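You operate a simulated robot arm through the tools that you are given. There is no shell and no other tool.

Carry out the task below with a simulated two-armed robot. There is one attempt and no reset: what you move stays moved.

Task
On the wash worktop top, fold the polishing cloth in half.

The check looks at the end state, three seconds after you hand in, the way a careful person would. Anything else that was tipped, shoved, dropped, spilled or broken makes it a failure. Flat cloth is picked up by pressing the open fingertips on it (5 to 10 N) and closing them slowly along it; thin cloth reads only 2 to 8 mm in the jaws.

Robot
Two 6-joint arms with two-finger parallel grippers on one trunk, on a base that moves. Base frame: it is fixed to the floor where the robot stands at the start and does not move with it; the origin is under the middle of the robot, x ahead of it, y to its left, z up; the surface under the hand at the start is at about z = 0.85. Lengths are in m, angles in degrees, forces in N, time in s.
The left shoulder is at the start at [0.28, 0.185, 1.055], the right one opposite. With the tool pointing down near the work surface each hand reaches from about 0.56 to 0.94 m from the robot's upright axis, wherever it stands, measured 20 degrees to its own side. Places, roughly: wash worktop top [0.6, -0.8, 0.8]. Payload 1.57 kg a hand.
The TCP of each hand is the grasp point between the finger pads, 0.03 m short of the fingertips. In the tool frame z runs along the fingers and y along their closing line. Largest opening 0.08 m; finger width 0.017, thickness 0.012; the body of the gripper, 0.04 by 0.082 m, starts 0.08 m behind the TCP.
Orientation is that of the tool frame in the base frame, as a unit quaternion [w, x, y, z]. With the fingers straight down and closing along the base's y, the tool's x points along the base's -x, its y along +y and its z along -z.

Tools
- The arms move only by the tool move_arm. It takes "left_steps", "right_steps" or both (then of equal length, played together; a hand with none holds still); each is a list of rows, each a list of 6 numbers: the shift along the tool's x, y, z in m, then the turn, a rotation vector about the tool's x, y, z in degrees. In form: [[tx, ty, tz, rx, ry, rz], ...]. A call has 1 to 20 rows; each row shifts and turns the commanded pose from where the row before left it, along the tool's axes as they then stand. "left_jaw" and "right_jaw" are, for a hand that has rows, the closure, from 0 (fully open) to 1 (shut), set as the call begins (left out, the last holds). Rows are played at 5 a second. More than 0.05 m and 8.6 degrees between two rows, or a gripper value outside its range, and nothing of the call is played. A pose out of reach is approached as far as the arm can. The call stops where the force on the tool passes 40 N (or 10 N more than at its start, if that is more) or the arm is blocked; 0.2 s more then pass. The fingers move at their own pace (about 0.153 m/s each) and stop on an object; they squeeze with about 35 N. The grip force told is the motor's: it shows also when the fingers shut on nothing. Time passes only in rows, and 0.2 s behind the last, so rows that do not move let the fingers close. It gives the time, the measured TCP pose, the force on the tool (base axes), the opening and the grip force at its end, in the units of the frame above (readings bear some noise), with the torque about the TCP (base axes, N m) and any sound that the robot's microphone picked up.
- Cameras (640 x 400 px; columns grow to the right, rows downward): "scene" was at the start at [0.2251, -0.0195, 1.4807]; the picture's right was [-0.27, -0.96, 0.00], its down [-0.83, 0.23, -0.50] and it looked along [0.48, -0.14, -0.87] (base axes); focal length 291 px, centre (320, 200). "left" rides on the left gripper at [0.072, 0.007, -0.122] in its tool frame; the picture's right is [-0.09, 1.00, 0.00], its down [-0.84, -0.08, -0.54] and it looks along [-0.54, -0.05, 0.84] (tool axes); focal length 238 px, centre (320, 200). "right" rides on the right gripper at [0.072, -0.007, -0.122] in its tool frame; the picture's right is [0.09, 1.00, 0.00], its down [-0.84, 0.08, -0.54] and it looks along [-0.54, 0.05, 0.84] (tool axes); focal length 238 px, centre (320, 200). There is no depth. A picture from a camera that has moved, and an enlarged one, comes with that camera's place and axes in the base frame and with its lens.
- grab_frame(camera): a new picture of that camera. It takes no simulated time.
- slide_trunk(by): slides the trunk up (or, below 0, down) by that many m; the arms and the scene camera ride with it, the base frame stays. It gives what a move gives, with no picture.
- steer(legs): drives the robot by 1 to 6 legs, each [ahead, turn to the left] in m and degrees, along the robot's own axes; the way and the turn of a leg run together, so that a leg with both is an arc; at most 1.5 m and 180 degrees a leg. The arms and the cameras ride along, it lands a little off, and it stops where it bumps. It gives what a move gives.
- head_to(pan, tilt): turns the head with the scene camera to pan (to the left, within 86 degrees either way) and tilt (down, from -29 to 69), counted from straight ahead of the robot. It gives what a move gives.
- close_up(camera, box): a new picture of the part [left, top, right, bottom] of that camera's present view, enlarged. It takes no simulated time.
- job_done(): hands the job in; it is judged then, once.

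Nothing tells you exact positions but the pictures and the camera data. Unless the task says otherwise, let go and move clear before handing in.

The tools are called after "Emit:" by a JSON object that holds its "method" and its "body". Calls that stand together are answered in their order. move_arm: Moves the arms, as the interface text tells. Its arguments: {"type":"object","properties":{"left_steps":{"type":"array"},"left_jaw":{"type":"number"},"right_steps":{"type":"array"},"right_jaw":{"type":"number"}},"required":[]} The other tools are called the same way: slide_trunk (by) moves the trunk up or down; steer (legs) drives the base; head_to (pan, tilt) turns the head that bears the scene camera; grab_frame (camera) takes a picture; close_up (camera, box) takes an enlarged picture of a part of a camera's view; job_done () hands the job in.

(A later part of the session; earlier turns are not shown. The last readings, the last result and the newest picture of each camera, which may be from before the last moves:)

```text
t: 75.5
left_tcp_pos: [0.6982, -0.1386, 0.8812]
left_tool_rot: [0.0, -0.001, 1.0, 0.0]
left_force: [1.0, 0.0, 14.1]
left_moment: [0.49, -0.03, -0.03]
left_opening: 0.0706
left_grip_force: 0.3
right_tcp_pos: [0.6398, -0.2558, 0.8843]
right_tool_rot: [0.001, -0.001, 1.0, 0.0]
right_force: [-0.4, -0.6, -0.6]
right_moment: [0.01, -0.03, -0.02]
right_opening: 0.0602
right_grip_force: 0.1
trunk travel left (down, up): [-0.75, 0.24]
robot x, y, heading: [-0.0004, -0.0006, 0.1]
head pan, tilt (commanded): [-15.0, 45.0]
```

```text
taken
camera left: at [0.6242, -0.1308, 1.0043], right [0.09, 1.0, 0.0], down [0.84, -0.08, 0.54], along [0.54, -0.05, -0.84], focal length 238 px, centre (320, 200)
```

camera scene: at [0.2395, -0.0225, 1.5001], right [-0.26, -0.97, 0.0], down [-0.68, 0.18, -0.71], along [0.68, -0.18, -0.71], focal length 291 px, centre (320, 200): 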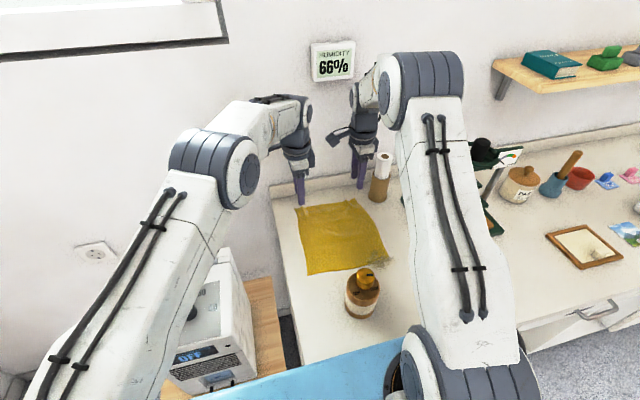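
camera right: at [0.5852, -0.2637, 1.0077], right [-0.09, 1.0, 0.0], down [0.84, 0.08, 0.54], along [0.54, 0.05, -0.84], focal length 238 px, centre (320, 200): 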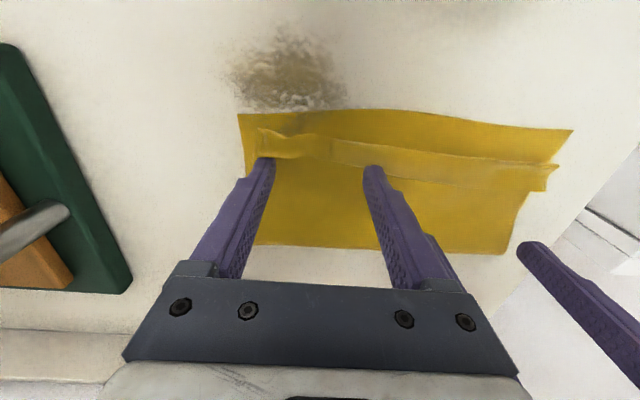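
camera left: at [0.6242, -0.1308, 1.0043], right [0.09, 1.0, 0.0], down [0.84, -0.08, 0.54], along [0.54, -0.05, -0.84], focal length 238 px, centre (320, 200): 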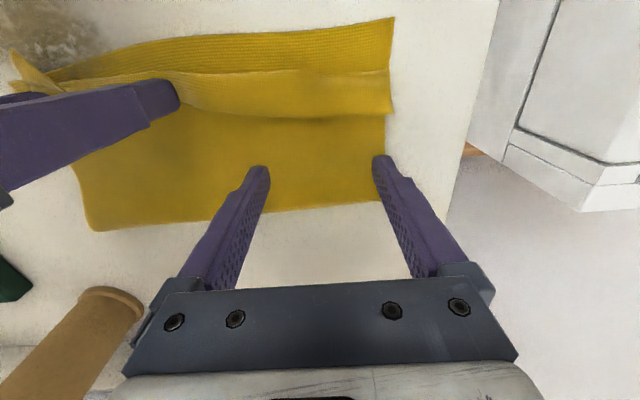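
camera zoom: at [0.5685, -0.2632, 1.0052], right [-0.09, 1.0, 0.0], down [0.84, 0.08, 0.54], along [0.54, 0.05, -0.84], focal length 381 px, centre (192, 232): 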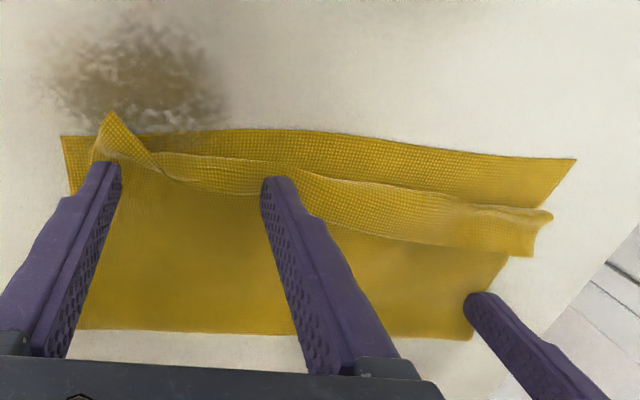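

The right corner has flipped over toward the near edge, as wanted. I'll continue the right rake and ease the left press a bit.

Emit:
{"method": "move_arm", "body": {"left_steps": [[0, 0, -0.0004, 0, 0, 0], [0, 0, 0, 0, 0, 0], [0, 0, 0, 0, 0, 0], [0, 0, 0, 0, 0, 0], [0, 0, 0, 0, 0, 0], [0, 0, 0, 0, 0, 0]], "right_steps": [[0.004, 0, 0, 0, 0, 0], [0.004, 0, 0, 0, 0, 0], [0.004, 0, 0, 0, 0, 0], [0.004, 0, 0, 0, 0, 0], [0.004, 0, 0, 0, 0, 0], [0, 0, 0, 0, 0, 0]]}}

Emit:
{"method": "close_up", "body": {"camera": "right", "box": [200, 60, 600, 300]}}

Emit:
{"method": "grab_frame", "body": {"camera": "left"}}

```text
t: 77.0
left_tcp_pos: [0.6966, -0.1375, 0.8815]
left_tool_rot: [-0.002, 0.0, 1.0, 0.0]
left_force: [0.7, 0.1, 8.8]
left_moment: [0.24, -0.06, -0.03]
left_opening: 0.07
left_grip_force: 0.1
right_tcp_pos: [0.6212, -0.2565, 0.8852]
right_tool_rot: [0.001, 0.0, 1.0, 0.0]
right_force: [0.0, 0.6, -0.3]
right_moment: [-0.01, 0.03, 0.02]
right_opening: 0.0601
right_grip_force: 0.0
trunk travel left (down, up): [-0.75, 0.24]
robot x, y, heading: [-0.0023, 0.0009, -0.3]
head pan, tilt (commanded): [-15.0, 45.0]
```

```text
1.60 times, centred on (400, 180) of right
camera zoom: at [0.5489, -0.2634, 1.0056], right [-0.09, 1.0, 0.0], down [0.84, 0.08, 0.54], along [0.54, 0.05, -0.84], focal length 381 px, centre (192, 232)
```

zoom: 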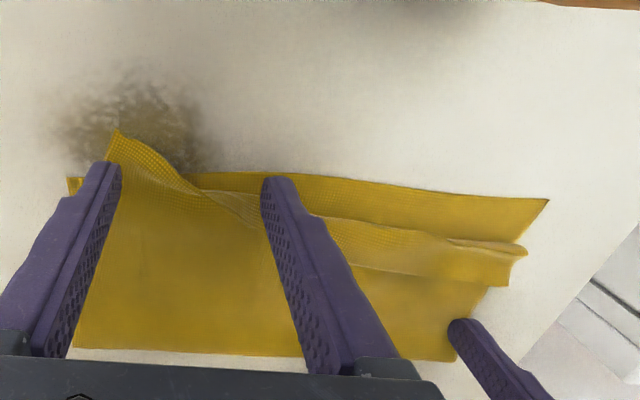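

```text
taken
camera left: at [0.6241, -0.1308, 1.0045], right [0.09, 1.0, 0.0], down [0.84, -0.08, 0.54], along [0.54, -0.05, -0.84], focal length 238 px, centre (320, 200)
```

left: 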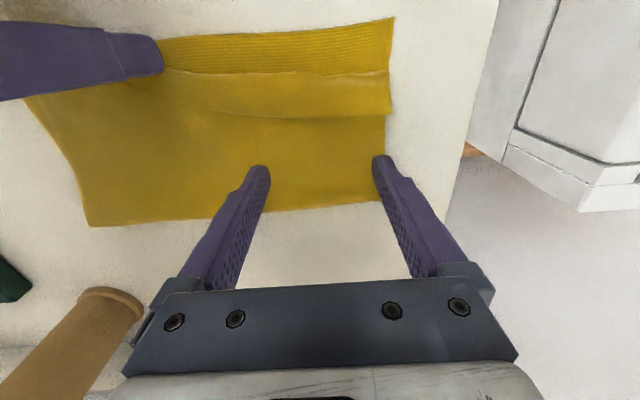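

The right end is unrolled now, and the remaining flap is on the left part. I'll push the right slightly further, then swap roles.

Emit:
{"method": "move_arm", "body": {"left_steps": [[0, 0, 0, 0, 0, 0], [0, 0, 0, 0, 0, 0], [0, 0, 0, 0, 0, 0], [0, 0, 0, 0, 0, 0]], "right_steps": [[0.004, 0, -0.0005, 0, 0, 0], [0.004, 0, -0.0005, 0, 0, 0], [0.004, 0, 0, 0, 0, 0], [0, 0, 0, 0, 0, 0]]}}

Emit:
{"method": "close_up", "body": {"camera": "right", "box": [200, 60, 600, 300]}}

Emit:
{"method": "grab_frame", "body": {"camera": "left"}}

Emit:
{"method": "close_up", "body": {"camera": "scene", "box": [240, 140, 430, 320]}}

```text
t: 78.0
left_tcp_pos: [0.6972, -0.1376, 0.8825]
left_tool_rot: [-0.001, 0.0, 1.0, 0.0]
left_force: [1.2, 0.4, 6.8]
left_moment: [0.19, 0.0, -0.02]
left_opening: 0.0704
left_grip_force: 0.1
right_tcp_pos: [0.6072, -0.2573, 0.8861]
right_tool_rot: [0.002, 0.001, 1.0, 0.001]
right_force: [1.1, 0.4, 0.4]
right_moment: [-0.01, 0.0, 0.01]
right_opening: 0.0599
right_grip_force: 0.0
trunk travel left (down, up): [-0.75, 0.24]
robot x, y, heading: [0.0012, 0.0001, 0.2]
head pan, tilt (commanded): [-15.0, 45.0]
```

```text
1.60 times, centred on (400, 180) of right
camera zoom: at [0.5365, -0.2636, 1.0066], right [-0.09, 1.0, 0.0], down [0.84, 0.08, 0.54], along [0.54, 0.05, -0.84], focal length 381 px, centre (192, 232)
```

zoom: 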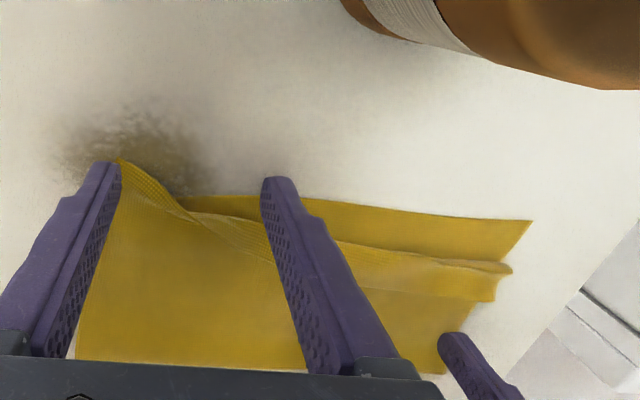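

```text
taken
camera left: at [0.6242, -0.1308, 1.0045], right [0.09, 1.0, 0.0], down [0.84, -0.08, 0.54], along [0.54, -0.05, -0.84], focal length 238 px, centre (320, 200)
```

left: 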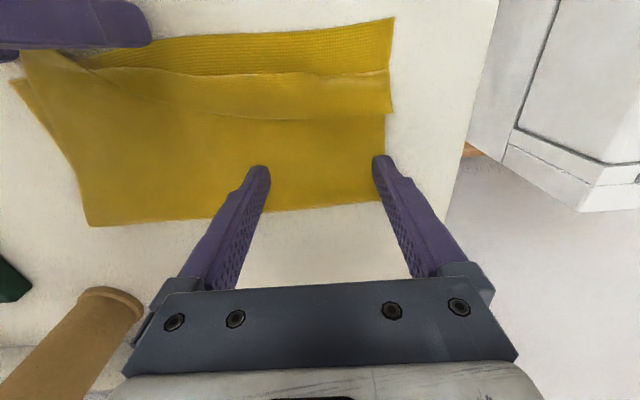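

```text
2.22 times, centred on (335, 230) of scene
camera zoom: at [0.2393, -0.0225, 1.5002], right [-0.26, -0.97, 0.0], down [-0.68, 0.18, -0.71], along [0.68, -0.18, -0.71], focal length 647 px, centre (287, 133)
```

zoom: 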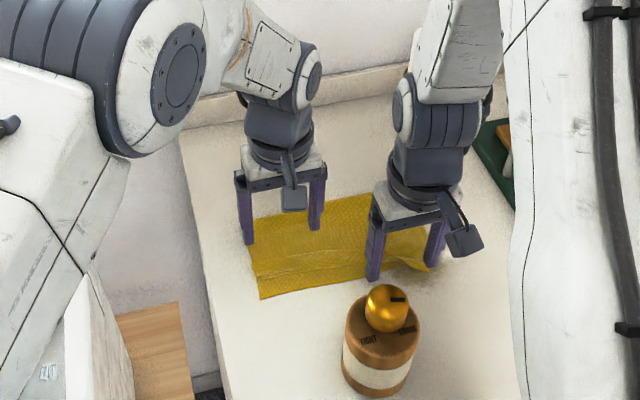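

The right side is done. Now I'll swap: the right hand goes back to pin the layers near the fold, then the left hand rakes its half.

Emit:
{"method": "move_arm", "body": {"right_steps": [[0, 0, -0.025, 0, 0, 0], [-0.03, 0, 0, 0, 0, 0], [-0.03, 0, 0, 0, 0, 0], [-0.03, 0, 0, 0, 0, 0], [0, 0, 0.012, 0, 0, 0], [0, 0, 0.01, 0, 0, 0], [0, 0, 0.005, 0, 0, 0], [0, 0, 0, 0, 0, 0]]}}

Emit:
{"method": "grab_frame", "body": {"camera": "right"}}

Emit:
{"method": "close_up", "body": {"camera": "left", "box": [0, 0, 420, 240]}}

```text
t: 79.8
left_tcp_pos: [0.6967, -0.1371, 0.8816]
left_tool_rot: [-0.002, 0.0, 1.0, -0.001]
left_force: [-1.4, 0.4, 4.8]
left_moment: [0.19, 0.0, 0.03]
left_opening: 0.0706
left_grip_force: 0.1
right_tcp_pos: [0.6985, -0.2562, 0.8837]
right_tool_rot: [0.001, 0.0, 1.0, 0.0]
right_force: [-0.9, 0.7, -0.6]
right_moment: [0.01, -0.02, -0.01]
right_opening: 0.0601
right_grip_force: 0.1
trunk travel left (down, up): [-0.75, 0.24]
robot x, y, heading: [-0.0006, -0.0006, -0.4]
head pan, tilt (commanded): [-15.0, 45.0]
```

```text
taken
camera right: at [0.6268, -0.2636, 1.0044], right [-0.09, 1.0, 0.0], down [0.84, 0.08, 0.54], along [0.54, 0.05, -0.84], focal length 238 px, centre (320, 200)
```

right: 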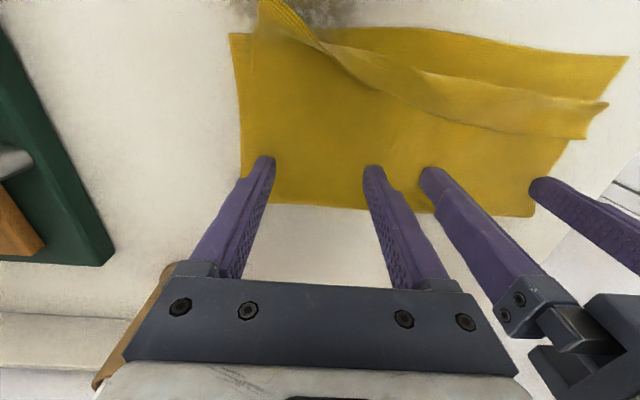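

```text
1.52 times, centred on (210, 120) of left
camera zoom: at [0.6242, -0.1308, 1.0045], right [0.09, 1.0, 0.0], down [0.84, -0.08, 0.54], along [0.54, -0.05, -0.84], focal length 363 px, centre (488, 322)
```

zoom: 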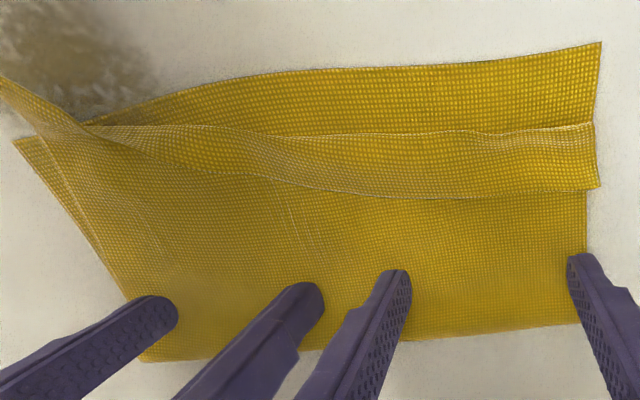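

The right corner is unrolled across the near edge, and the left two thirds of the hem remain. I'll press with the right hand, then rake with the left.

Emit:
{"method": "move_arm", "body": {"left_steps": [[0, 0, 0, 0, 0, 0], [0, 0, 0, 0, 0, 0], [0, 0, 0, 0, 0, 0]], "right_steps": [[0, 0, 0.0015, 0, 0, 0], [0, 0, 0.001, 0, 0, 0], [0, 0, 0, 0, 0, 0]]}}

```text
t: 80.5
left_tcp_pos: [0.6969, -0.138, 0.8827]
left_tool_rot: [-0.002, 0.0, 1.0, -0.001]
left_force: [-1.1, 0.8, 4.4]
left_moment: [0.15, 0.03, 0.0]
left_opening: 0.0706
left_grip_force: 0.0
right_tcp_pos: [0.6983, -0.257, 0.8813]
right_tool_rot: [0.001, -0.001, 1.0, -0.001]
right_force: [-0.2, -0.4, 2.3]
right_moment: [-0.02, -0.01, 0.01]
right_opening: 0.0601
right_grip_force: 0.2
trunk travel left (down, up): [-0.75, 0.24]
robot x, y, heading: [0.0002, -0.0004, -0.1]
head pan, tilt (commanded): [-15.0, 45.0]
```

Emit:
{"method": "move_arm", "body": {"left_steps": [[0, 0, -0.003, 0, 0, 0], [0, 0, 0, 0, 0, 0], [0.006, 0, 0, 0, 0, 0], [0.006, 0, 0, 0, 0, 0], [0.006, 0, 0, 0, 0, 0], [0.005, 0, 0, 0, 0, 0], [0.004, 0, 0, 0, 0, 0], [0.004, 0, 0, 0, 0, 0], [0.004, 0, 0, 0, 0, 0], [0, 0, 0, 0, 0, 0]], "right_steps": [[0, 0, 0.0004, 0, 0, 0], [0, 0, 0, 0, 0, 0], [0, 0, 0, 0, 0, 0], [0, 0, 0, 0, 0, 0], [0, 0, 0, 0, 0, 0], [0, 0, 0, 0, 0, 0], [0, 0, 0, 0, 0, 0], [0, 0, 0, 0, 0, 0], [0, 0, 0, 0, 0, 0], [0, 0, 0, 0, 0, 0]]}}

Emit:
{"method": "close_up", "body": {"camera": "left", "box": [0, 0, 420, 240]}}

Emit:
{"method": "grab_frame", "body": {"camera": "right"}}

```text
t: 82.8
left_tcp_pos: [0.6605, -0.1368, 0.8857]
left_tool_rot: [0.0, 0.0, 1.0, 0.0]
left_force: [0.4, 0.4, 0.1]
left_moment: [0.0, 0.0, 0.03]
left_opening: 0.0702
left_grip_force: 0.1
right_tcp_pos: [0.6982, -0.2567, 0.8814]
right_tool_rot: [0.001, 0.0, 1.0, 0.001]
right_force: [-1.0, -1.5, 16.1]
right_moment: [-0.27, 0.06, -0.01]
right_opening: 0.0601
right_grip_force: 0.0
trunk travel left (down, up): [-0.75, 0.24]
robot x, y, heading: [0.002, -0.0017, 0.3]
head pan, tilt (commanded): [-15.0, 45.0]
```

```text
1.52 times, centred on (210, 120) of left
camera zoom: at [0.5881, -0.1307, 1.0079], right [0.09, 1.0, 0.0], down [0.84, -0.08, 0.54], along [0.54, -0.05, -0.84], focal length 363 px, centre (488, 322)
```

zoom: 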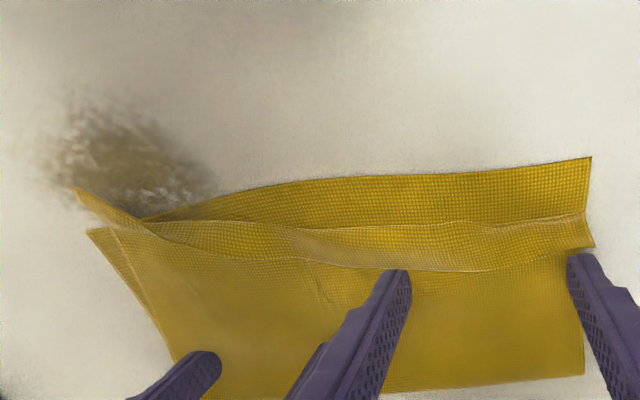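

```text
taken
camera right: at [0.6269, -0.2634, 1.0021], right [-0.09, 1.0, 0.0], down [0.84, 0.08, 0.54], along [0.54, 0.05, -0.84], focal length 238 px, centre (320, 200)
```

right: 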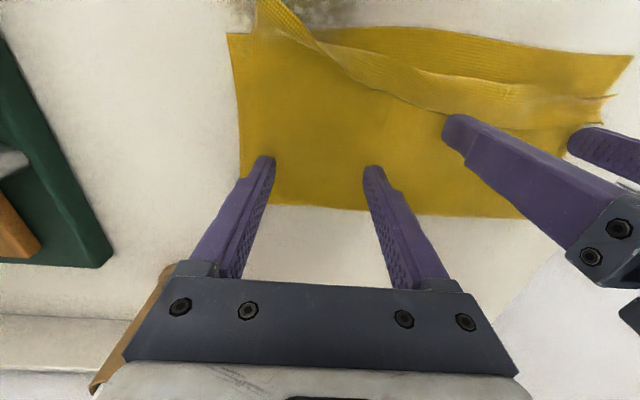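

The left fingers have reached the hem edge. I'll ease the right press and continue the left rake.

Emit:
{"method": "move_arm", "body": {"left_steps": [[0.004, 0, 0, 0, 0, 0], [0.004, 0, 0, 0, 0, 0], [0.004, 0, 0, 0, 0, 0], [0.004, 0, 0, 0, 0, 0], [0.004, 0, 0, 0, 0, 0], [0, 0, 0, 0, 0, 0]], "right_steps": [[0, 0, -0.0005, 0, 0, 0], [0, 0, 0, 0, 0, 0], [0, 0, 0, 0, 0, 0], [0, 0, 0, 0, 0, 0], [0, 0, 0, 0, 0, 0], [0, 0, 0, 0, 0, 0]]}}

Emit:
{"method": "close_up", "body": {"camera": "left", "box": [0, 0, 420, 240]}}

Emit:
{"method": "grab_frame", "body": {"camera": "right"}}

```text
t: 84.2
left_tcp_pos: [0.6412, -0.1373, 0.8852]
left_tool_rot: [-0.002, 0.001, 1.0, 0.001]
left_force: [0.2, 0.0, -0.4]
left_moment: [-0.02, 0.0, 0.01]
left_opening: 0.0704
left_grip_force: 0.1
right_tcp_pos: [0.6979, -0.256, 0.8813]
right_tool_rot: [0.001, 0.0, 1.0, 0.0]
right_force: [0.7, 0.3, 10.9]
right_moment: [-0.13, -0.05, 0.03]
right_opening: 0.0601
right_grip_force: 0.1
trunk travel left (down, up): [-0.75, 0.24]
robot x, y, heading: [0.0034, -0.0004, 0.1]
head pan, tilt (commanded): [-15.0, 45.0]
```

```text
1.52 times, centred on (210, 120) of left
camera zoom: at [0.5682, -0.1312, 1.0083], right [0.09, 1.0, 0.0], down [0.84, -0.08, 0.54], along [0.54, -0.05, -0.84], focal length 363 px, centre (488, 322)
```

zoom: 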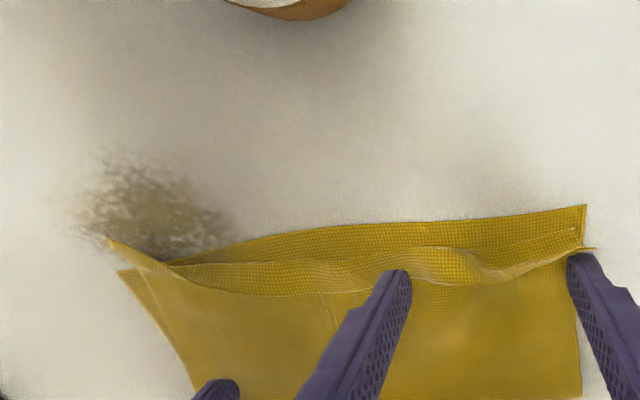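

```text
taken
camera right: at [0.6269, -0.2637, 1.0022], right [-0.09, 1.0, 0.0], down [0.84, 0.08, 0.54], along [0.54, 0.05, -0.84], focal length 238 px, centre (320, 200)
```

right: 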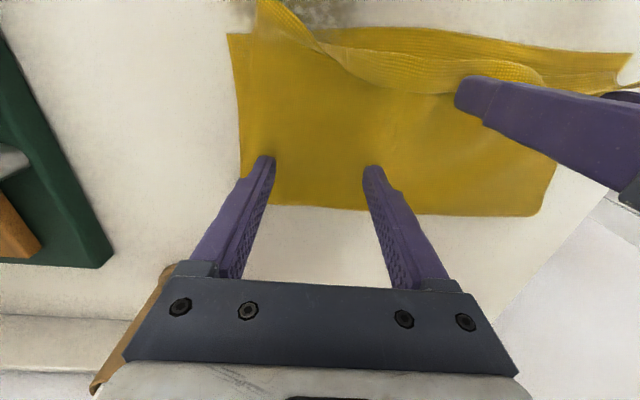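

The flap is narrowing on the left too. Continuing.

Emit:
{"method": "move_arm", "body": {"left_steps": [[0.004, 0, 0, 0, 0, 0], [0.004, 0, 0, 0, 0, 0], [0.004, 0, 0, 0, 0, 0], [0.004, 0, 0, 0, 0, 0], [0, 0, 0, 0, 0, 0]]}}

Emit:
{"method": "close_up", "body": {"camera": "left", "box": [0, 0, 420, 240]}}

Emit:
{"method": "grab_frame", "body": {"camera": "right"}}

```text
t: 85.3
left_tcp_pos: [0.6243, -0.1377, 0.8851]
left_tool_rot: [-0.002, 0.0, 1.0, 0.0]
left_force: [-0.7, 0.4, 1.1]
left_moment: [0.0, 0.01, 0.04]
left_opening: 0.0703
left_grip_force: 0.0
right_tcp_pos: [0.6982, -0.2572, 0.8821]
right_tool_rot: [0.001, -0.001, 1.0, -0.001]
right_force: [1.4, 0.9, 9.3]
right_moment: [-0.14, -0.03, 0.08]
right_opening: 0.0599
right_grip_force: 0.1
trunk travel left (down, up): [-0.75, 0.24]
robot x, y, heading: [0.0014, -0.0007, 0.3]
head pan, tilt (commanded): [-15.0, 45.0]
```

```text
1.52 times, centred on (210, 120) of left
camera zoom: at [0.552, -0.1309, 1.008], right [0.09, 1.0, 0.0], down [0.84, -0.08, 0.54], along [0.54, -0.05, -0.84], focal length 363 px, centre (488, 322)
```

zoom: 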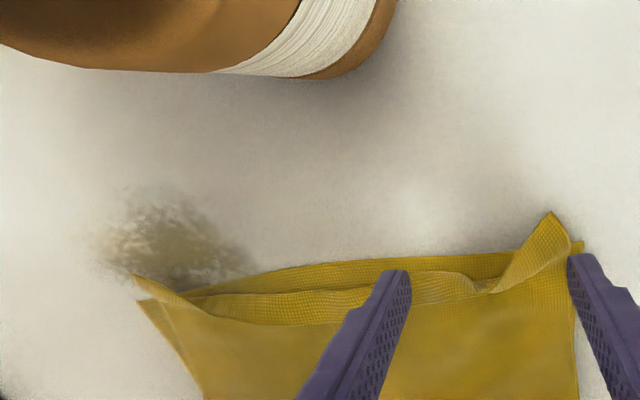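

```text
taken
camera right: at [0.6269, -0.2638, 1.0022], right [-0.09, 1.0, 0.0], down [0.84, 0.08, 0.54], along [0.54, 0.05, -0.84], focal length 238 px, centre (320, 200)
```

right: 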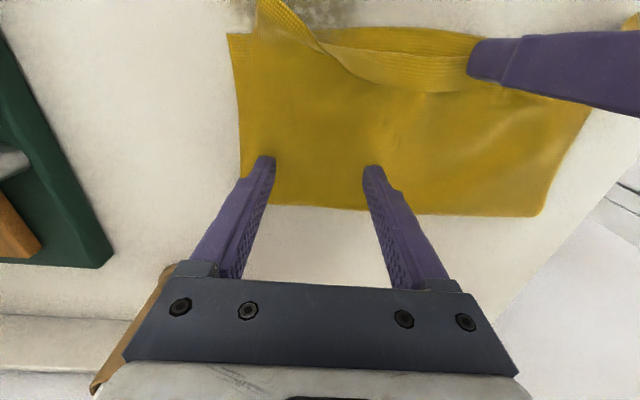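

The left corner has flipped up as well. A little further.

Emit:
{"method": "move_arm", "body": {"left_steps": [[0.004, 0, 0, 0, 0, 0], [0.004, 0, -0.0005, 0, 0, 0], [0.004, 0, -0.0005, 0, 0, 0], [0.003, 0, 0, 0, 0, 0], [0, 0, 0, 0, 0, 0]]}}

Emit:
{"method": "close_up", "body": {"camera": "left", "box": [0, 0, 420, 240]}}

Emit:
{"method": "close_up", "body": {"camera": "right", "box": [200, 0, 640, 230]}}

Emit:
{"method": "close_up", "body": {"camera": "scene", "box": [240, 140, 430, 320]}}

```text
t: 86.5
left_tcp_pos: [0.609, -0.1379, 0.8854]
left_tool_rot: [-0.001, 0.0, 1.0, 0.001]
left_force: [0.5, -0.3, 0.2]
left_moment: [0.01, 0.0, 0.01]
left_opening: 0.0706
left_grip_force: 0.0
right_tcp_pos: [0.6972, -0.257, 0.8812]
right_tool_rot: [0.001, 0.0, 1.0, 0.0]
right_force: [0.2, 1.3, 8.8]
right_moment: [-0.13, -0.01, 0.03]
right_opening: 0.0598
right_grip_force: 0.1
trunk travel left (down, up): [-0.75, 0.24]
robot x, y, heading: [-0.001, 0.0009, 0.0]
head pan, tilt (commanded): [-15.0, 45.0]
```

```text
1.52 times, centred on (210, 120) of left
camera zoom: at [0.537, -0.1314, 1.0087], right [0.09, 1.0, 0.0], down [0.84, -0.08, 0.54], along [0.54, -0.05, -0.84], focal length 363 px, centre (488, 322)
```

zoom: 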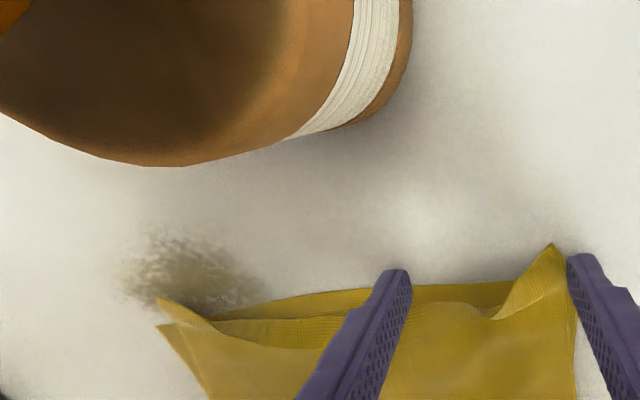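

```text
1.45 times, centred on (420, 115) of right
camera zoom: at [0.6269, -0.2638, 1.0022], right [-0.09, 1.0, 0.0], down [0.84, 0.08, 0.54], along [0.54, 0.05, -0.84], focal length 347 px, centre (174, 324)
```

zoom: 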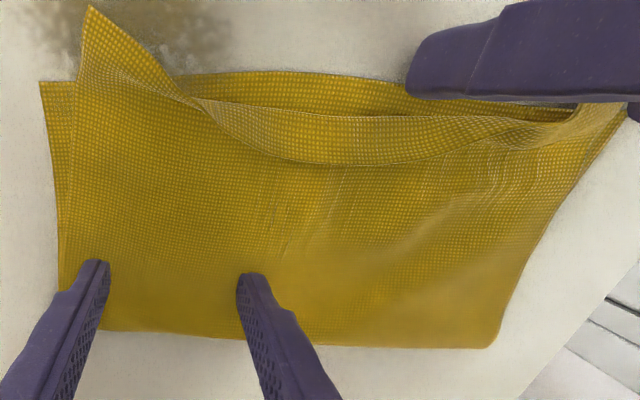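

```text
2.22 times, centred on (335, 230) of scene
camera zoom: at [0.2391, -0.0223, 1.5002], right [-0.26, -0.97, 0.0], down [-0.68, 0.18, -0.71], along [0.68, -0.18, -0.71], focal length 647 px, centre (287, 133)
```

zoom: 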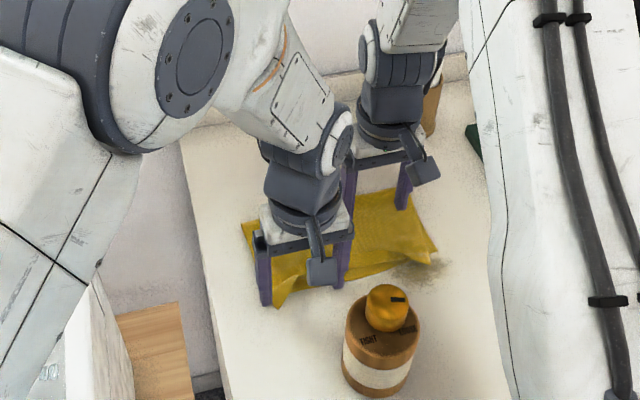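

Both corners have flipped to the near side; only the middle of the hem is still curled back, with its flap edge at x≈0.642. I recomputed the bottle knob's top at z≈0.975, so I'll keep the left wrist camera away from it. Next I'll lift the left hand, shift it toward the middle and rake there.

Emit:
{"method": "move_arm", "body": {"left_steps": [[0, 0, -0.02, 0, 0, 0], [0, 0, -0.015, 0, 0, 0], [-0.025, -0.013, 0, 0, 0, 0], [-0.025, -0.014, 0, 0, 0, 0], [0, 0, 0, 0, 0, 0]]}}

Emit:
{"method": "grab_frame", "body": {"camera": "left"}}

Emit:
{"method": "grab_frame", "body": {"camera": "right"}}

Emit:
{"method": "close_up", "body": {"camera": "scene", "box": [240, 140, 430, 320]}}

```text
t: 87.8
left_tcp_pos: [0.6596, -0.1662, 0.9214]
left_tool_rot: [-0.002, 0.0, 1.0, 0.0]
left_force: [0.2, 0.7, 0.5]
left_moment: [0.02, 0.04, 0.0]
left_opening: 0.0704
left_grip_force: 0.1
right_tcp_pos: [0.6981, -0.2565, 0.8816]
right_tool_rot: [0.001, 0.001, 1.0, 0.0]
right_force: [-1.7, 1.3, 9.1]
right_moment: [-0.13, 0.01, -0.02]
right_opening: 0.0599
right_grip_force: 0.0
trunk travel left (down, up): [-0.75, 0.24]
robot x, y, heading: [0.0013, 0.0027, 0.1]
head pan, tilt (commanded): [-15.0, 45.0]
```

```text
taken
camera left: at [0.5876, -0.1592, 1.0441], right [0.09, 1.0, 0.0], down [0.84, -0.08, 0.54], along [0.54, -0.05, -0.84], focal length 238 px, centre (320, 200)
```

left: 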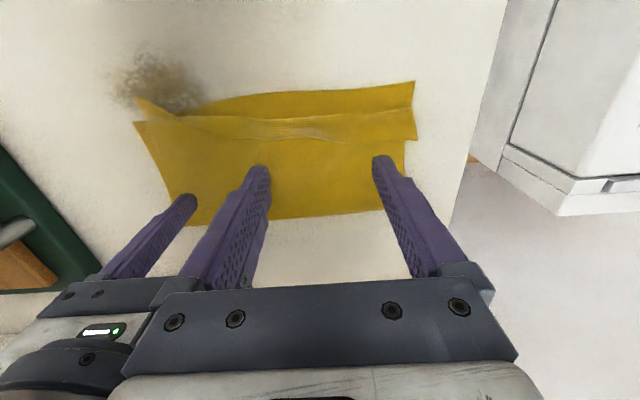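

```text
taken
camera right: at [0.6268, -0.2638, 1.0022], right [-0.09, 1.0, 0.0], down [0.84, 0.08, 0.54], along [0.54, 0.05, -0.84], focal length 238 px, centre (320, 200)
```

right: 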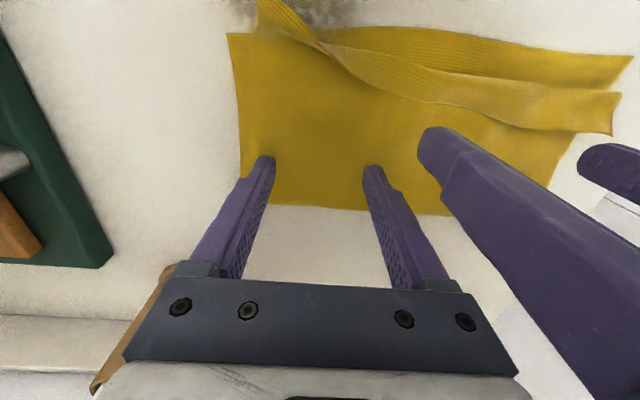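

```text
2.22 times, centred on (335, 230) of scene
camera zoom: at [0.239, -0.0223, 1.5002], right [-0.26, -0.97, 0.0], down [-0.68, 0.18, -0.71], along [0.68, -0.18, -0.71], focal length 647 px, centre (287, 133)
```

zoom: 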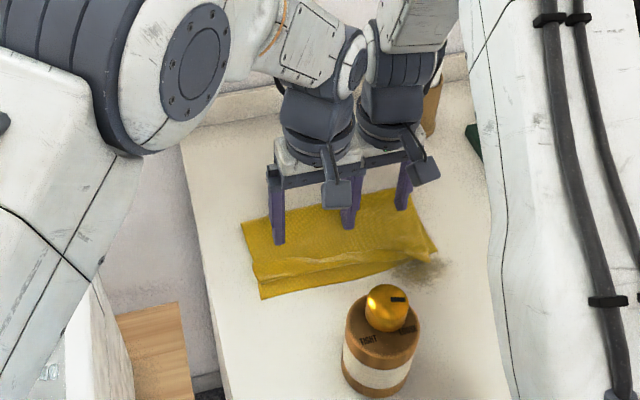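

The left corner sprang back because it wasn't pushed far enough; the right corner stayed. I'll rake again on the left-middle at y≈-0.15, pushing further past the near edge.

Emit:
{"method": "move_arm", "body": {"left_steps": [[-0.011, 0.015, 0, 0, 0, 0], [0, 0, 0.018, 0, 0, 0], [0, 0, 0.018, 0, 0, 0], [0, 0, 0, 0, 0, 0], [0.006, 0, 0, 0, 0, 0], [0.006, 0, 0, 0, 0, 0], [0.006, 0, 0, 0, 0, 0], [0.006, 0, 0, 0, 0, 0], [0.006, 0, 0, 0, 0, 0], [0.006, 0, 0, 0, 0, 0], [0.006, 0, 0, 0, 0, 0], [0.006, 0, 0, 0, 0, 0], [0, 0, 0, 0, 0, 0]]}}

Emit:
{"method": "close_up", "body": {"camera": "left", "box": [0, 0, 440, 250]}}

Emit:
{"method": "close_up", "body": {"camera": "right", "box": [200, 0, 640, 230]}}

```text
t: 90.5
left_tcp_pos: [0.6231, -0.1498, 0.8864]
left_tool_rot: [-0.002, 0.0, 1.0, -0.001]
left_force: [0.1, -0.4, 0.4]
left_moment: [0.01, 0.02, -0.02]
left_opening: 0.0703
left_grip_force: 0.1
right_tcp_pos: [0.6988, -0.2571, 0.8819]
right_tool_rot: [0.001, 0.0, 1.0, 0.0]
right_force: [-0.3, 1.4, 8.8]
right_moment: [-0.16, 0.04, -0.03]
right_opening: 0.0599
right_grip_force: 0.0
trunk travel left (down, up): [-0.75, 0.24]
robot x, y, heading: [0.0048, 0.0002, -0.1]
head pan, tilt (commanded): [-15.0, 45.0]
```

```text
1.45 times, centred on (220, 125) of left
camera zoom: at [0.5506, -0.1443, 1.0084], right [0.09, 1.0, 0.0], down [0.84, -0.08, 0.54], along [0.54, -0.05, -0.84], focal length 347 px, centre (466, 309)
```

zoom: 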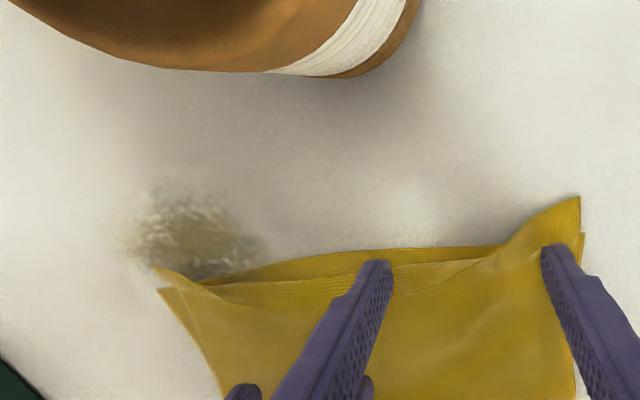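

```text
1.45 times, centred on (420, 115) of right
camera zoom: at [0.6269, -0.2638, 1.0022], right [-0.09, 1.0, 0.0], down [0.84, 0.08, 0.54], along [0.54, 0.05, -0.84], focal length 347 px, centre (174, 324)
```

zoom: 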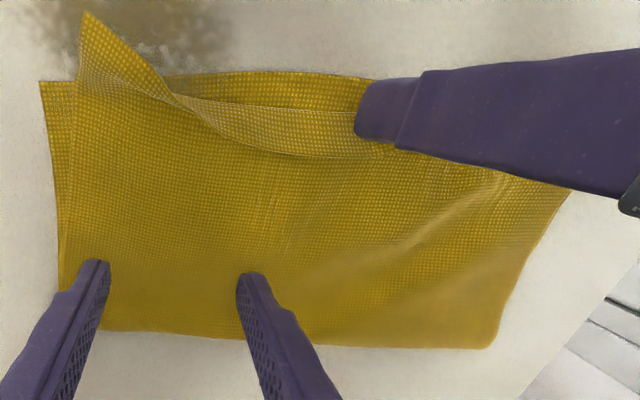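

The left corner flips again. I'll continue a further 3 cm to carry it well past the tipping point.

Emit:
{"method": "move_arm", "body": {"left_steps": [[0.005, 0, 0, 0, 0, 0], [0.005, 0, 0, 0, 0, 0], [0.005, 0, 0, 0, 0, 0], [0.005, 0, 0, 0, 0, 0], [0.005, 0, 0, 0, 0, 0], [0.004, 0, 0, 0, 0, 0], [0, 0, 0, 0, 0, 0]]}}

Emit:
{"method": "grab_frame", "body": {"camera": "left"}}

Emit:
{"method": "close_up", "body": {"camera": "right", "box": [200, 0, 640, 230]}}

Emit:
{"method": "close_up", "body": {"camera": "scene", "box": [240, 140, 430, 320]}}

```text
t: 92.2
left_tcp_pos: [0.5933, -0.1511, 0.8864]
left_tool_rot: [-0.001, 0.0, 1.0, 0.0]
left_force: [0.0, 0.2, 0.1]
left_moment: [0.03, 0.01, -0.02]
left_opening: 0.0706
left_grip_force: 0.1
right_tcp_pos: [0.6995, -0.2572, 0.8816]
right_tool_rot: [0.0, 0.0, 1.0, 0.0]
right_force: [-0.8, 0.4, 8.6]
right_moment: [-0.14, 0.03, -0.02]
right_opening: 0.0598
right_grip_force: 0.0
trunk travel left (down, up): [-0.75, 0.24]
robot x, y, heading: [-0.0006, -0.0025, -0.1]
head pan, tilt (commanded): [-15.0, 45.0]
```

```text
taken
camera left: at [0.5215, -0.1437, 1.0084], right [0.09, 1.0, 0.0], down [0.84, -0.08, 0.54], along [0.54, -0.05, -0.84], focal length 238 px, centre (320, 200)
```

left: 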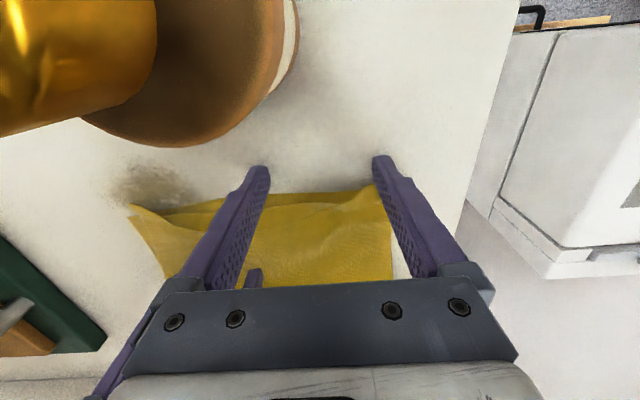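

```text
1.45 times, centred on (420, 115) of right
camera zoom: at [0.6269, -0.2638, 1.0022], right [-0.09, 1.0, 0.0], down [0.84, 0.08, 0.54], along [0.54, 0.05, -0.84], focal length 347 px, centre (174, 324)
```

zoom: 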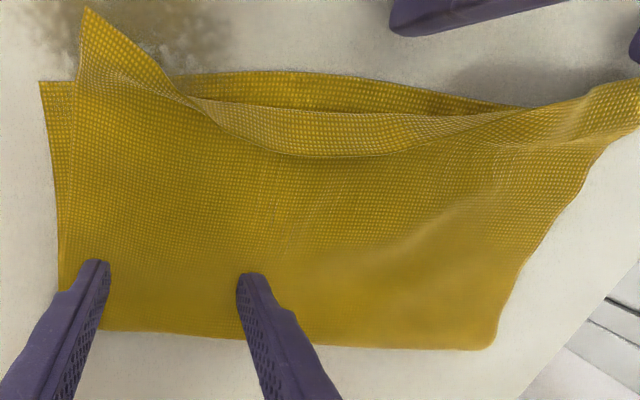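

```text
2.22 times, centred on (335, 230) of scene
camera zoom: at [0.2391, -0.0223, 1.5002], right [-0.26, -0.97, 0.0], down [-0.68, 0.18, -0.71], along [0.68, -0.18, -0.71], focal length 647 px, centre (287, 133)
```

zoom: 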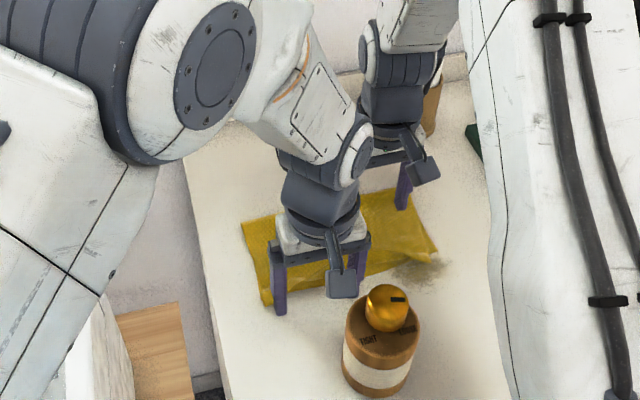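

Both ends of the hem are now flipped and staying; only the middle flap remains, around y -0.16 to -0.26. I'll move the left hand back to pin the layers and use the right hand, shifted slightly inward, to rake the middle.

Emit:
{"method": "move_arm", "body": {"left_steps": [[0, 0, -0.02, 0, 0, 0], [0, 0, -0.02, 0, 0, 0], [-0.035, 0.008, 0, 0, 0, 0], [-0.035, 0.008, 0, 0, 0, 0], [-0.036, 0.006, 0, 0, 0, 0], [0, 0, 0.02, 0, 0, 0], [0, 0, 0.015, 0, 0, 0], [0, 0, 0.006, 0, 0, 0], [0, 0, 0, 0, 0, 0]]}}

Emit:
{"method": "grab_frame", "body": {"camera": "left"}}

Emit:
{"method": "close_up", "body": {"camera": "right", "box": [200, 0, 640, 230]}}

```text
t: 94.2
left_tcp_pos: [0.7007, -0.1277, 0.8855]
left_tool_rot: [-0.002, 0.001, 1.0, 0.0]
left_force: [-0.4, 0.1, 0.0]
left_moment: [-0.05, 0.01, -0.04]
left_opening: 0.0705
left_grip_force: 0.1
right_tcp_pos: [0.6986, -0.2572, 0.8813]
right_tool_rot: [0.001, 0.0, 1.0, 0.0]
right_force: [-1.9, 0.7, 9.2]
right_moment: [-0.14, 0.07, -0.01]
right_opening: 0.0599
right_grip_force: 0.0
trunk travel left (down, up): [-0.75, 0.24]
robot x, y, heading: [-0.0013, 0.0035, 0.2]
head pan, tilt (commanded): [-15.0, 45.0]
```

```text
taken
camera left: at [0.6279, -0.1215, 1.0071], right [0.09, 1.0, 0.0], down [0.84, -0.08, 0.54], along [0.54, -0.05, -0.84], focal length 238 px, centre (320, 200)
```

left: 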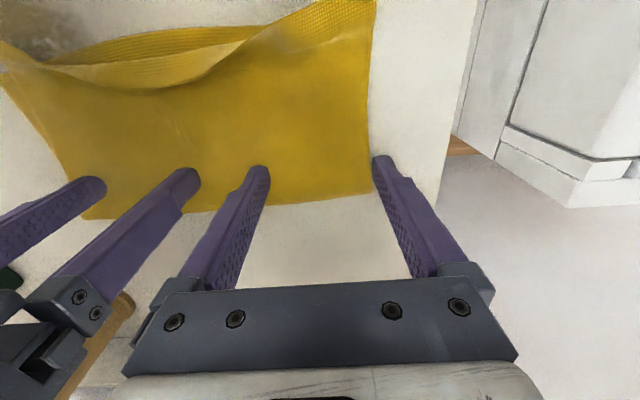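

```text
1.45 times, centred on (420, 115) of right
camera zoom: at [0.6269, -0.2638, 1.0022], right [-0.09, 1.0, 0.0], down [0.84, 0.08, 0.54], along [0.54, 0.05, -0.84], focal length 347 px, centre (174, 324)
```

zoom: 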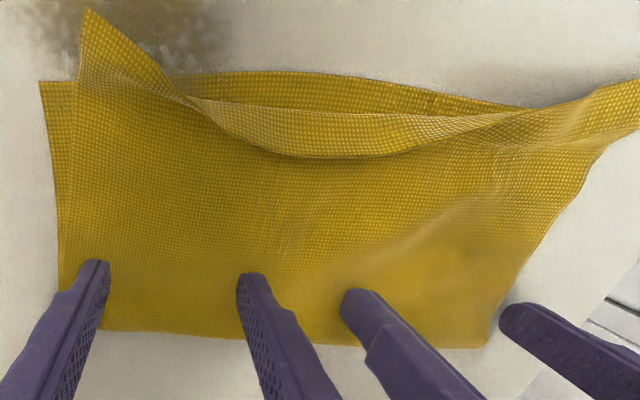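

The ends stay flipped. I'll press with the left, then free the right hand, shift it inward and rake the middle.

Emit:
{"method": "move_arm", "body": {"left_steps": [[0, 0, 0.002, 0, 0, 0], [0, 0, 0.0015, 0, 0, 0], [0, 0, 0.0006, 0, 0, 0], [0, 0, 0, 0, 0, 0]]}}

Emit:
{"method": "move_arm", "body": {"right_steps": [[0, 0, -0.008, 0, 0, 0], [0, 0.01, 0, 0, 0, 0], [0, 0.011, 0, 0, 0, 0], [0.015, 0, 0.002, 0, 0, 0], [0.015, 0, 0.002, 0, 0, 0], [0, 0, 0, 0, 0, 0]]}}

Emit:
{"method": "close_up", "body": {"camera": "right", "box": [140, 0, 580, 230]}}

```text
t: 95.2
left_tcp_pos: [0.7002, -0.1284, 0.8815]
left_tool_rot: [0.0, 0.001, 1.0, -0.001]
left_force: [-1.8, 2.3, 16.6]
left_moment: [-0.09, 0.04, -0.03]
left_opening: 0.0701
left_grip_force: 0.0
right_tcp_pos: [0.6978, -0.2565, 0.8808]
right_tool_rot: [0.001, 0.0, 1.0, 0.0]
right_force: [0.2, 0.3, 3.0]
right_moment: [-0.08, 0.0, -0.02]
right_opening: 0.0598
right_grip_force: 0.1
trunk travel left (down, up): [-0.75, 0.24]
robot x, y, heading: [-0.0004, 0.0001, 0.1]
head pan, tilt (commanded): [-15.0, 45.0]
```

```text
t: 96.5
left_tcp_pos: [0.7005, -0.1277, 0.8807]
left_tool_rot: [0.0, 0.0, 1.0, -0.001]
left_force: [0.3, 3.4, 27.0]
left_moment: [-0.31, -0.02, 0.01]
left_opening: 0.0699
left_grip_force: 0.1
right_tcp_pos: [0.6674, -0.2352, 0.887]
right_tool_rot: [0.001, 0.0, 1.0, 0.0]
right_force: [-0.5, -0.6, -0.3]
right_moment: [-0.01, 0.02, 0.01]
right_opening: 0.0597
right_grip_force: 0.1
trunk travel left (down, up): [-0.75, 0.24]
robot x, y, heading: [0.0001, -0.0018, 0.1]
head pan, tilt (commanded): [-15.0, 45.0]
```

```text
1.45 times, centred on (360, 115) of right
camera zoom: at [0.5953, -0.2427, 1.0072], right [-0.09, 1.0, 0.0], down [0.84, 0.08, 0.54], along [0.54, 0.05, -0.84], focal length 347 px, centre (262, 324)
```

zoom: 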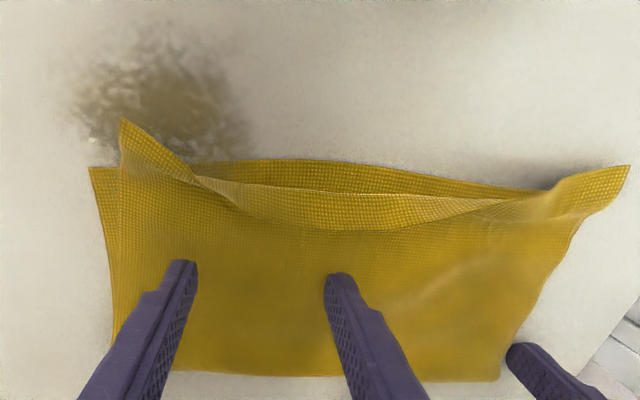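

The inner right finger lines up with the middle flap. Left pressing went up to 27 N, so I'll ease it, then rake.

Emit:
{"method": "move_arm", "body": {"left_steps": [[0, 0, -0.0007, 0, 0, 0], [0, 0, -0.0006, 0, 0, 0], [0, 0, 0, 0, 0, 0], [0, 0, 0, 0, 0, 0], [0, 0, 0, 0, 0, 0], [0, 0, 0, 0, 0, 0], [0, 0, 0, 0, 0, 0], [0, 0, 0, 0, 0, 0]], "right_steps": [[0, 0, 0.0015, 0, 0, 0], [0, 0, 0, 0, 0, 0], [0.006, 0, 0, 0, 0, 0], [0.006, 0, 0, 0, 0, 0], [0.005, 0, 0, 0, 0, 0], [0.005, 0, 0, 0, 0, 0], [0.005, 0, 0, 0, 0, 0], [0, 0, 0, 0, 0, 0]]}}

Emit:
{"method": "close_up", "body": {"camera": "right", "box": [140, 0, 580, 230]}}

Emit:
{"method": "grab_frame", "body": {"camera": "left"}}

```text
t: 98.3
left_tcp_pos: [0.7004, -0.1288, 0.8818]
left_tool_rot: [-0.002, 0.0, 1.0, 0.0]
left_force: [2.8, -0.7, 16.3]
left_moment: [-0.41, -0.12, 0.09]
left_opening: 0.0702
left_grip_force: 0.0
right_tcp_pos: [0.6416, -0.2352, 0.8833]
right_tool_rot: [0.002, 0.0, 1.0, 0.0]
right_force: [0.7, -0.4, -0.1]
right_moment: [0.01, 0.01, -0.03]
right_opening: 0.06
right_grip_force: 0.0
trunk travel left (down, up): [-0.75, 0.24]
robot x, y, heading: [0.0024, -0.0018, -0.1]
head pan, tilt (commanded): [-15.0, 45.0]
```

```text
1.45 times, centred on (360, 115) of right
camera zoom: at [0.5701, -0.2422, 1.0045], right [-0.09, 1.0, 0.0], down [0.84, 0.08, 0.54], along [0.54, 0.05, -0.84], focal length 347 px, centre (262, 324)
```

zoom: 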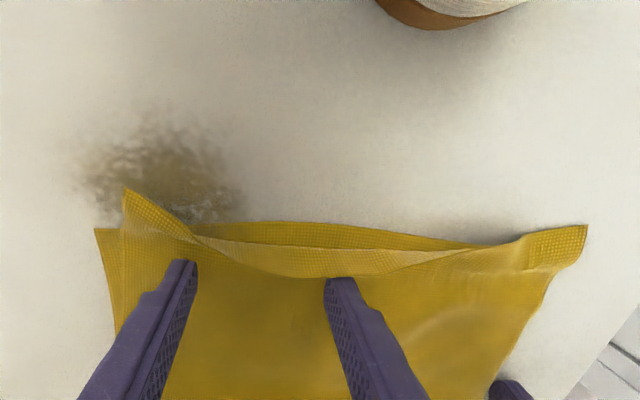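

```text
taken
camera left: at [0.6276, -0.1216, 1.0041], right [0.09, 1.0, 0.0], down [0.84, -0.08, 0.54], along [0.54, -0.05, -0.84], focal length 238 px, centre (320, 200)
```

left: 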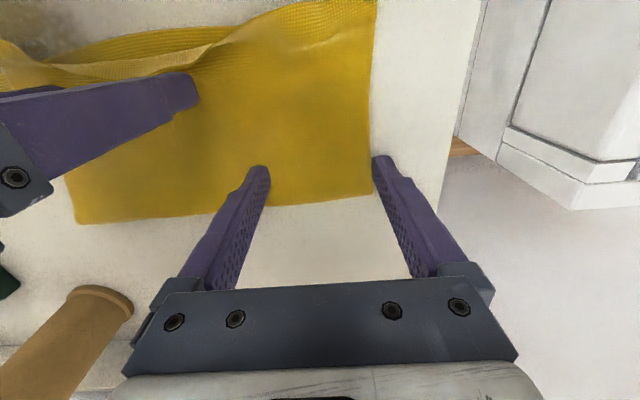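

The inner finger is now at the middle flap's edge. Continuing the rake further.

Emit:
{"method": "move_arm", "body": {"right_steps": [[0.005, 0, 0, 0, 0, 0], [0.005, 0, 0, 0, 0, 0], [0.005, 0, 0, 0, 0, 0], [0.005, 0, -0.0005, 0, 0, 0], [0, 0, 0, 0, 0, 0]]}}

Emit:
{"method": "close_up", "body": {"camera": "right", "box": [140, 0, 580, 230]}}

Emit:
{"method": "grab_frame", "body": {"camera": "left"}}

```text
t: 99.5
left_tcp_pos: [0.7, -0.1282, 0.8806]
left_tool_rot: [-0.001, -0.001, 1.0, 0.0]
left_force: [3.5, 0.0, 14.5]
left_moment: [-0.42, -0.09, 0.08]
left_opening: 0.0704
left_grip_force: 0.0
right_tcp_pos: [0.6207, -0.2344, 0.8845]
right_tool_rot: [0.001, 0.001, 1.0, 0.001]
right_force: [0.7, 0.2, -0.1]
right_moment: [0.01, -0.03, -0.03]
right_opening: 0.0602
right_grip_force: 0.0
trunk travel left (down, up): [-0.75, 0.24]
robot x, y, heading: [0.0015, 0.0024, 0.1]
head pan, tilt (commanded): [-15.0, 45.0]
```

```text
1.45 times, centred on (360, 115) of right
camera zoom: at [0.5495, -0.2424, 1.0051], right [-0.09, 1.0, 0.0], down [0.84, 0.08, 0.54], along [0.54, 0.05, -0.84], focal length 347 px, centre (262, 324)
```

zoom: 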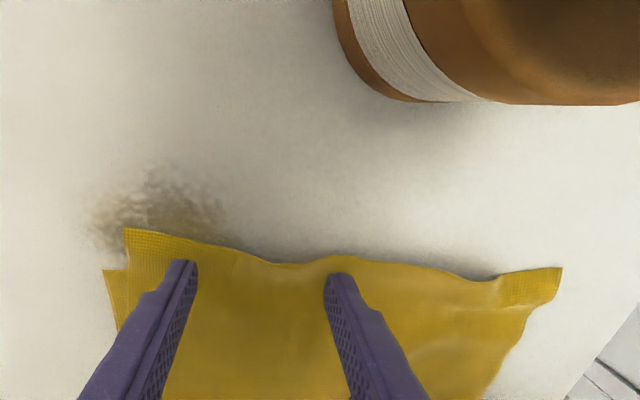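

```text
taken
camera left: at [0.6276, -0.1216, 1.0041], right [0.09, 1.0, 0.0], down [0.84, -0.08, 0.54], along [0.54, -0.05, -0.84], focal length 238 px, centre (320, 200)
```

left: 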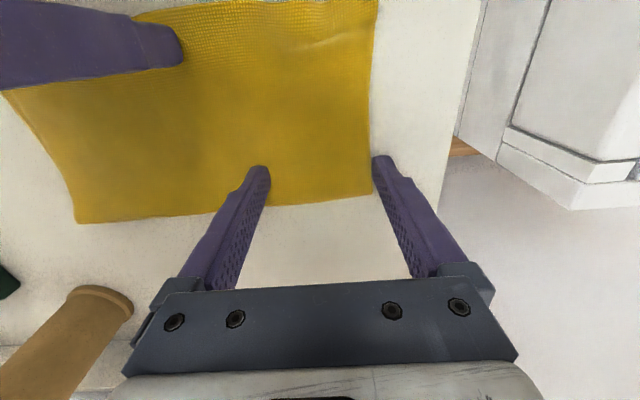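

The whole hem has popped through and the upper layer now reaches the near edge. I'll lift both hands straight up and inspect.

Emit:
{"method": "move_arm", "body": {"left_steps": [[0, 0, -0.01, 0, 0, 0], [0, 0, -0.02, 0, 0, 0], [0, 0, -0.03, 0, 0, 0], [0, 0.01, -0.03, 0, 0, 0], [0, 0, 0, 0, 0, 0]], "right_steps": [[0, 0, -0.01, 0, 0, 0], [0, 0, -0.02, 0, 0, 0], [0, 0, -0.03, 0, 0, 0], [0, -0.01, -0.03, 0, 0, 0], [0, 0, 0, 0, 0, 0]]}}

Emit:
{"method": "grab_frame", "body": {"camera": "left"}}

Emit:
{"method": "grab_frame", "body": {"camera": "right"}}

Emit:
{"method": "close_up", "body": {"camera": "scene", "box": [240, 140, 430, 320]}}

```text
t: 100.8
left_tcp_pos: [0.7002, -0.1171, 0.9712]
left_tool_rot: [-0.003, 0.0, 1.0, 0.0]
left_force: [-0.2, -0.6, 0.8]
left_moment: [-0.02, -0.01, 0.03]
left_opening: 0.0705
left_grip_force: 0.0
right_tcp_pos: [0.622, -0.2452, 0.9759]
right_tool_rot: [0.0, 0.0, 1.0, -0.001]
right_force: [0.4, -0.4, 1.0]
right_moment: [0.05, 0.0, 0.03]
right_opening: 0.0601
right_grip_force: 0.1
trunk travel left (down, up): [-0.75, 0.24]
robot x, y, heading: [-0.0016, -0.0007, 0.0]
head pan, tilt (commanded): [-15.0, 45.0]
```

```text
taken
camera left: at [0.6276, -0.11, 1.0945], right [0.09, 1.0, 0.0], down [0.84, -0.08, 0.54], along [0.54, -0.05, -0.84], focal length 238 px, centre (320, 200)
```

left: 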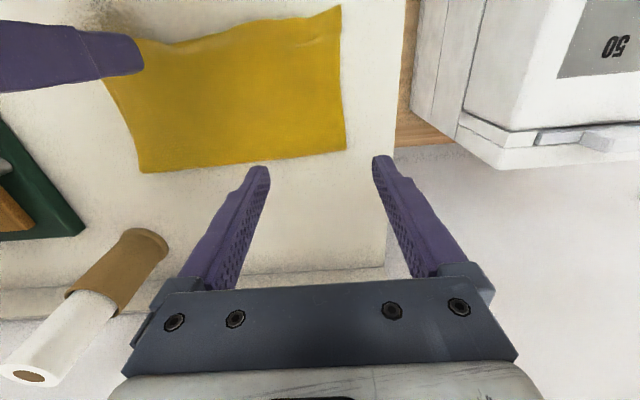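

```text
taken
camera right: at [0.5509, -0.2526, 1.0963], right [-0.09, 1.0, 0.0], down [0.84, 0.08, 0.54], along [0.54, 0.05, -0.84], focal length 238 px, centre (320, 200)
```

right: 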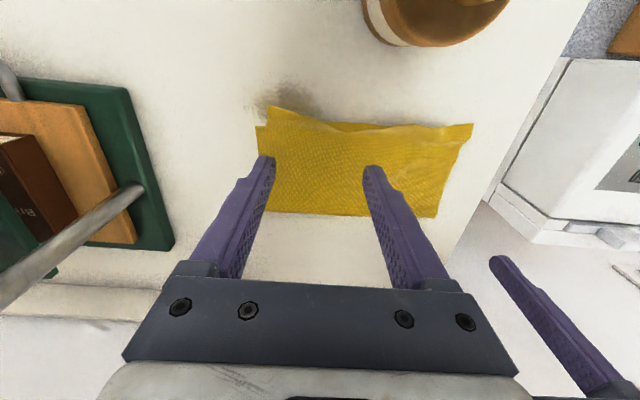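

```text
2.22 times, centred on (335, 230) of scene
camera zoom: at [0.2391, -0.0223, 1.5002], right [-0.26, -0.97, 0.0], down [-0.68, 0.18, -0.71], along [0.68, -0.18, -0.71], focal length 647 px, centre (287, 133)
```

zoom: 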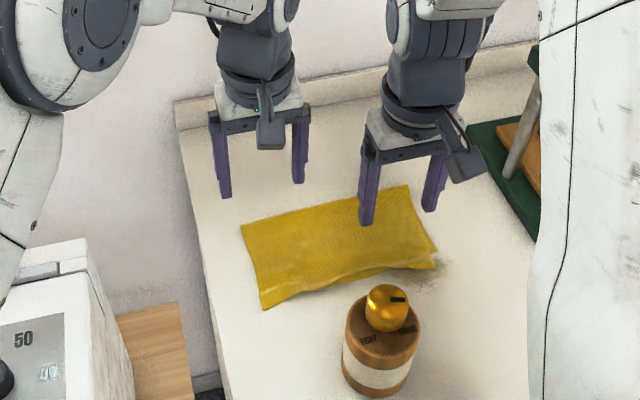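

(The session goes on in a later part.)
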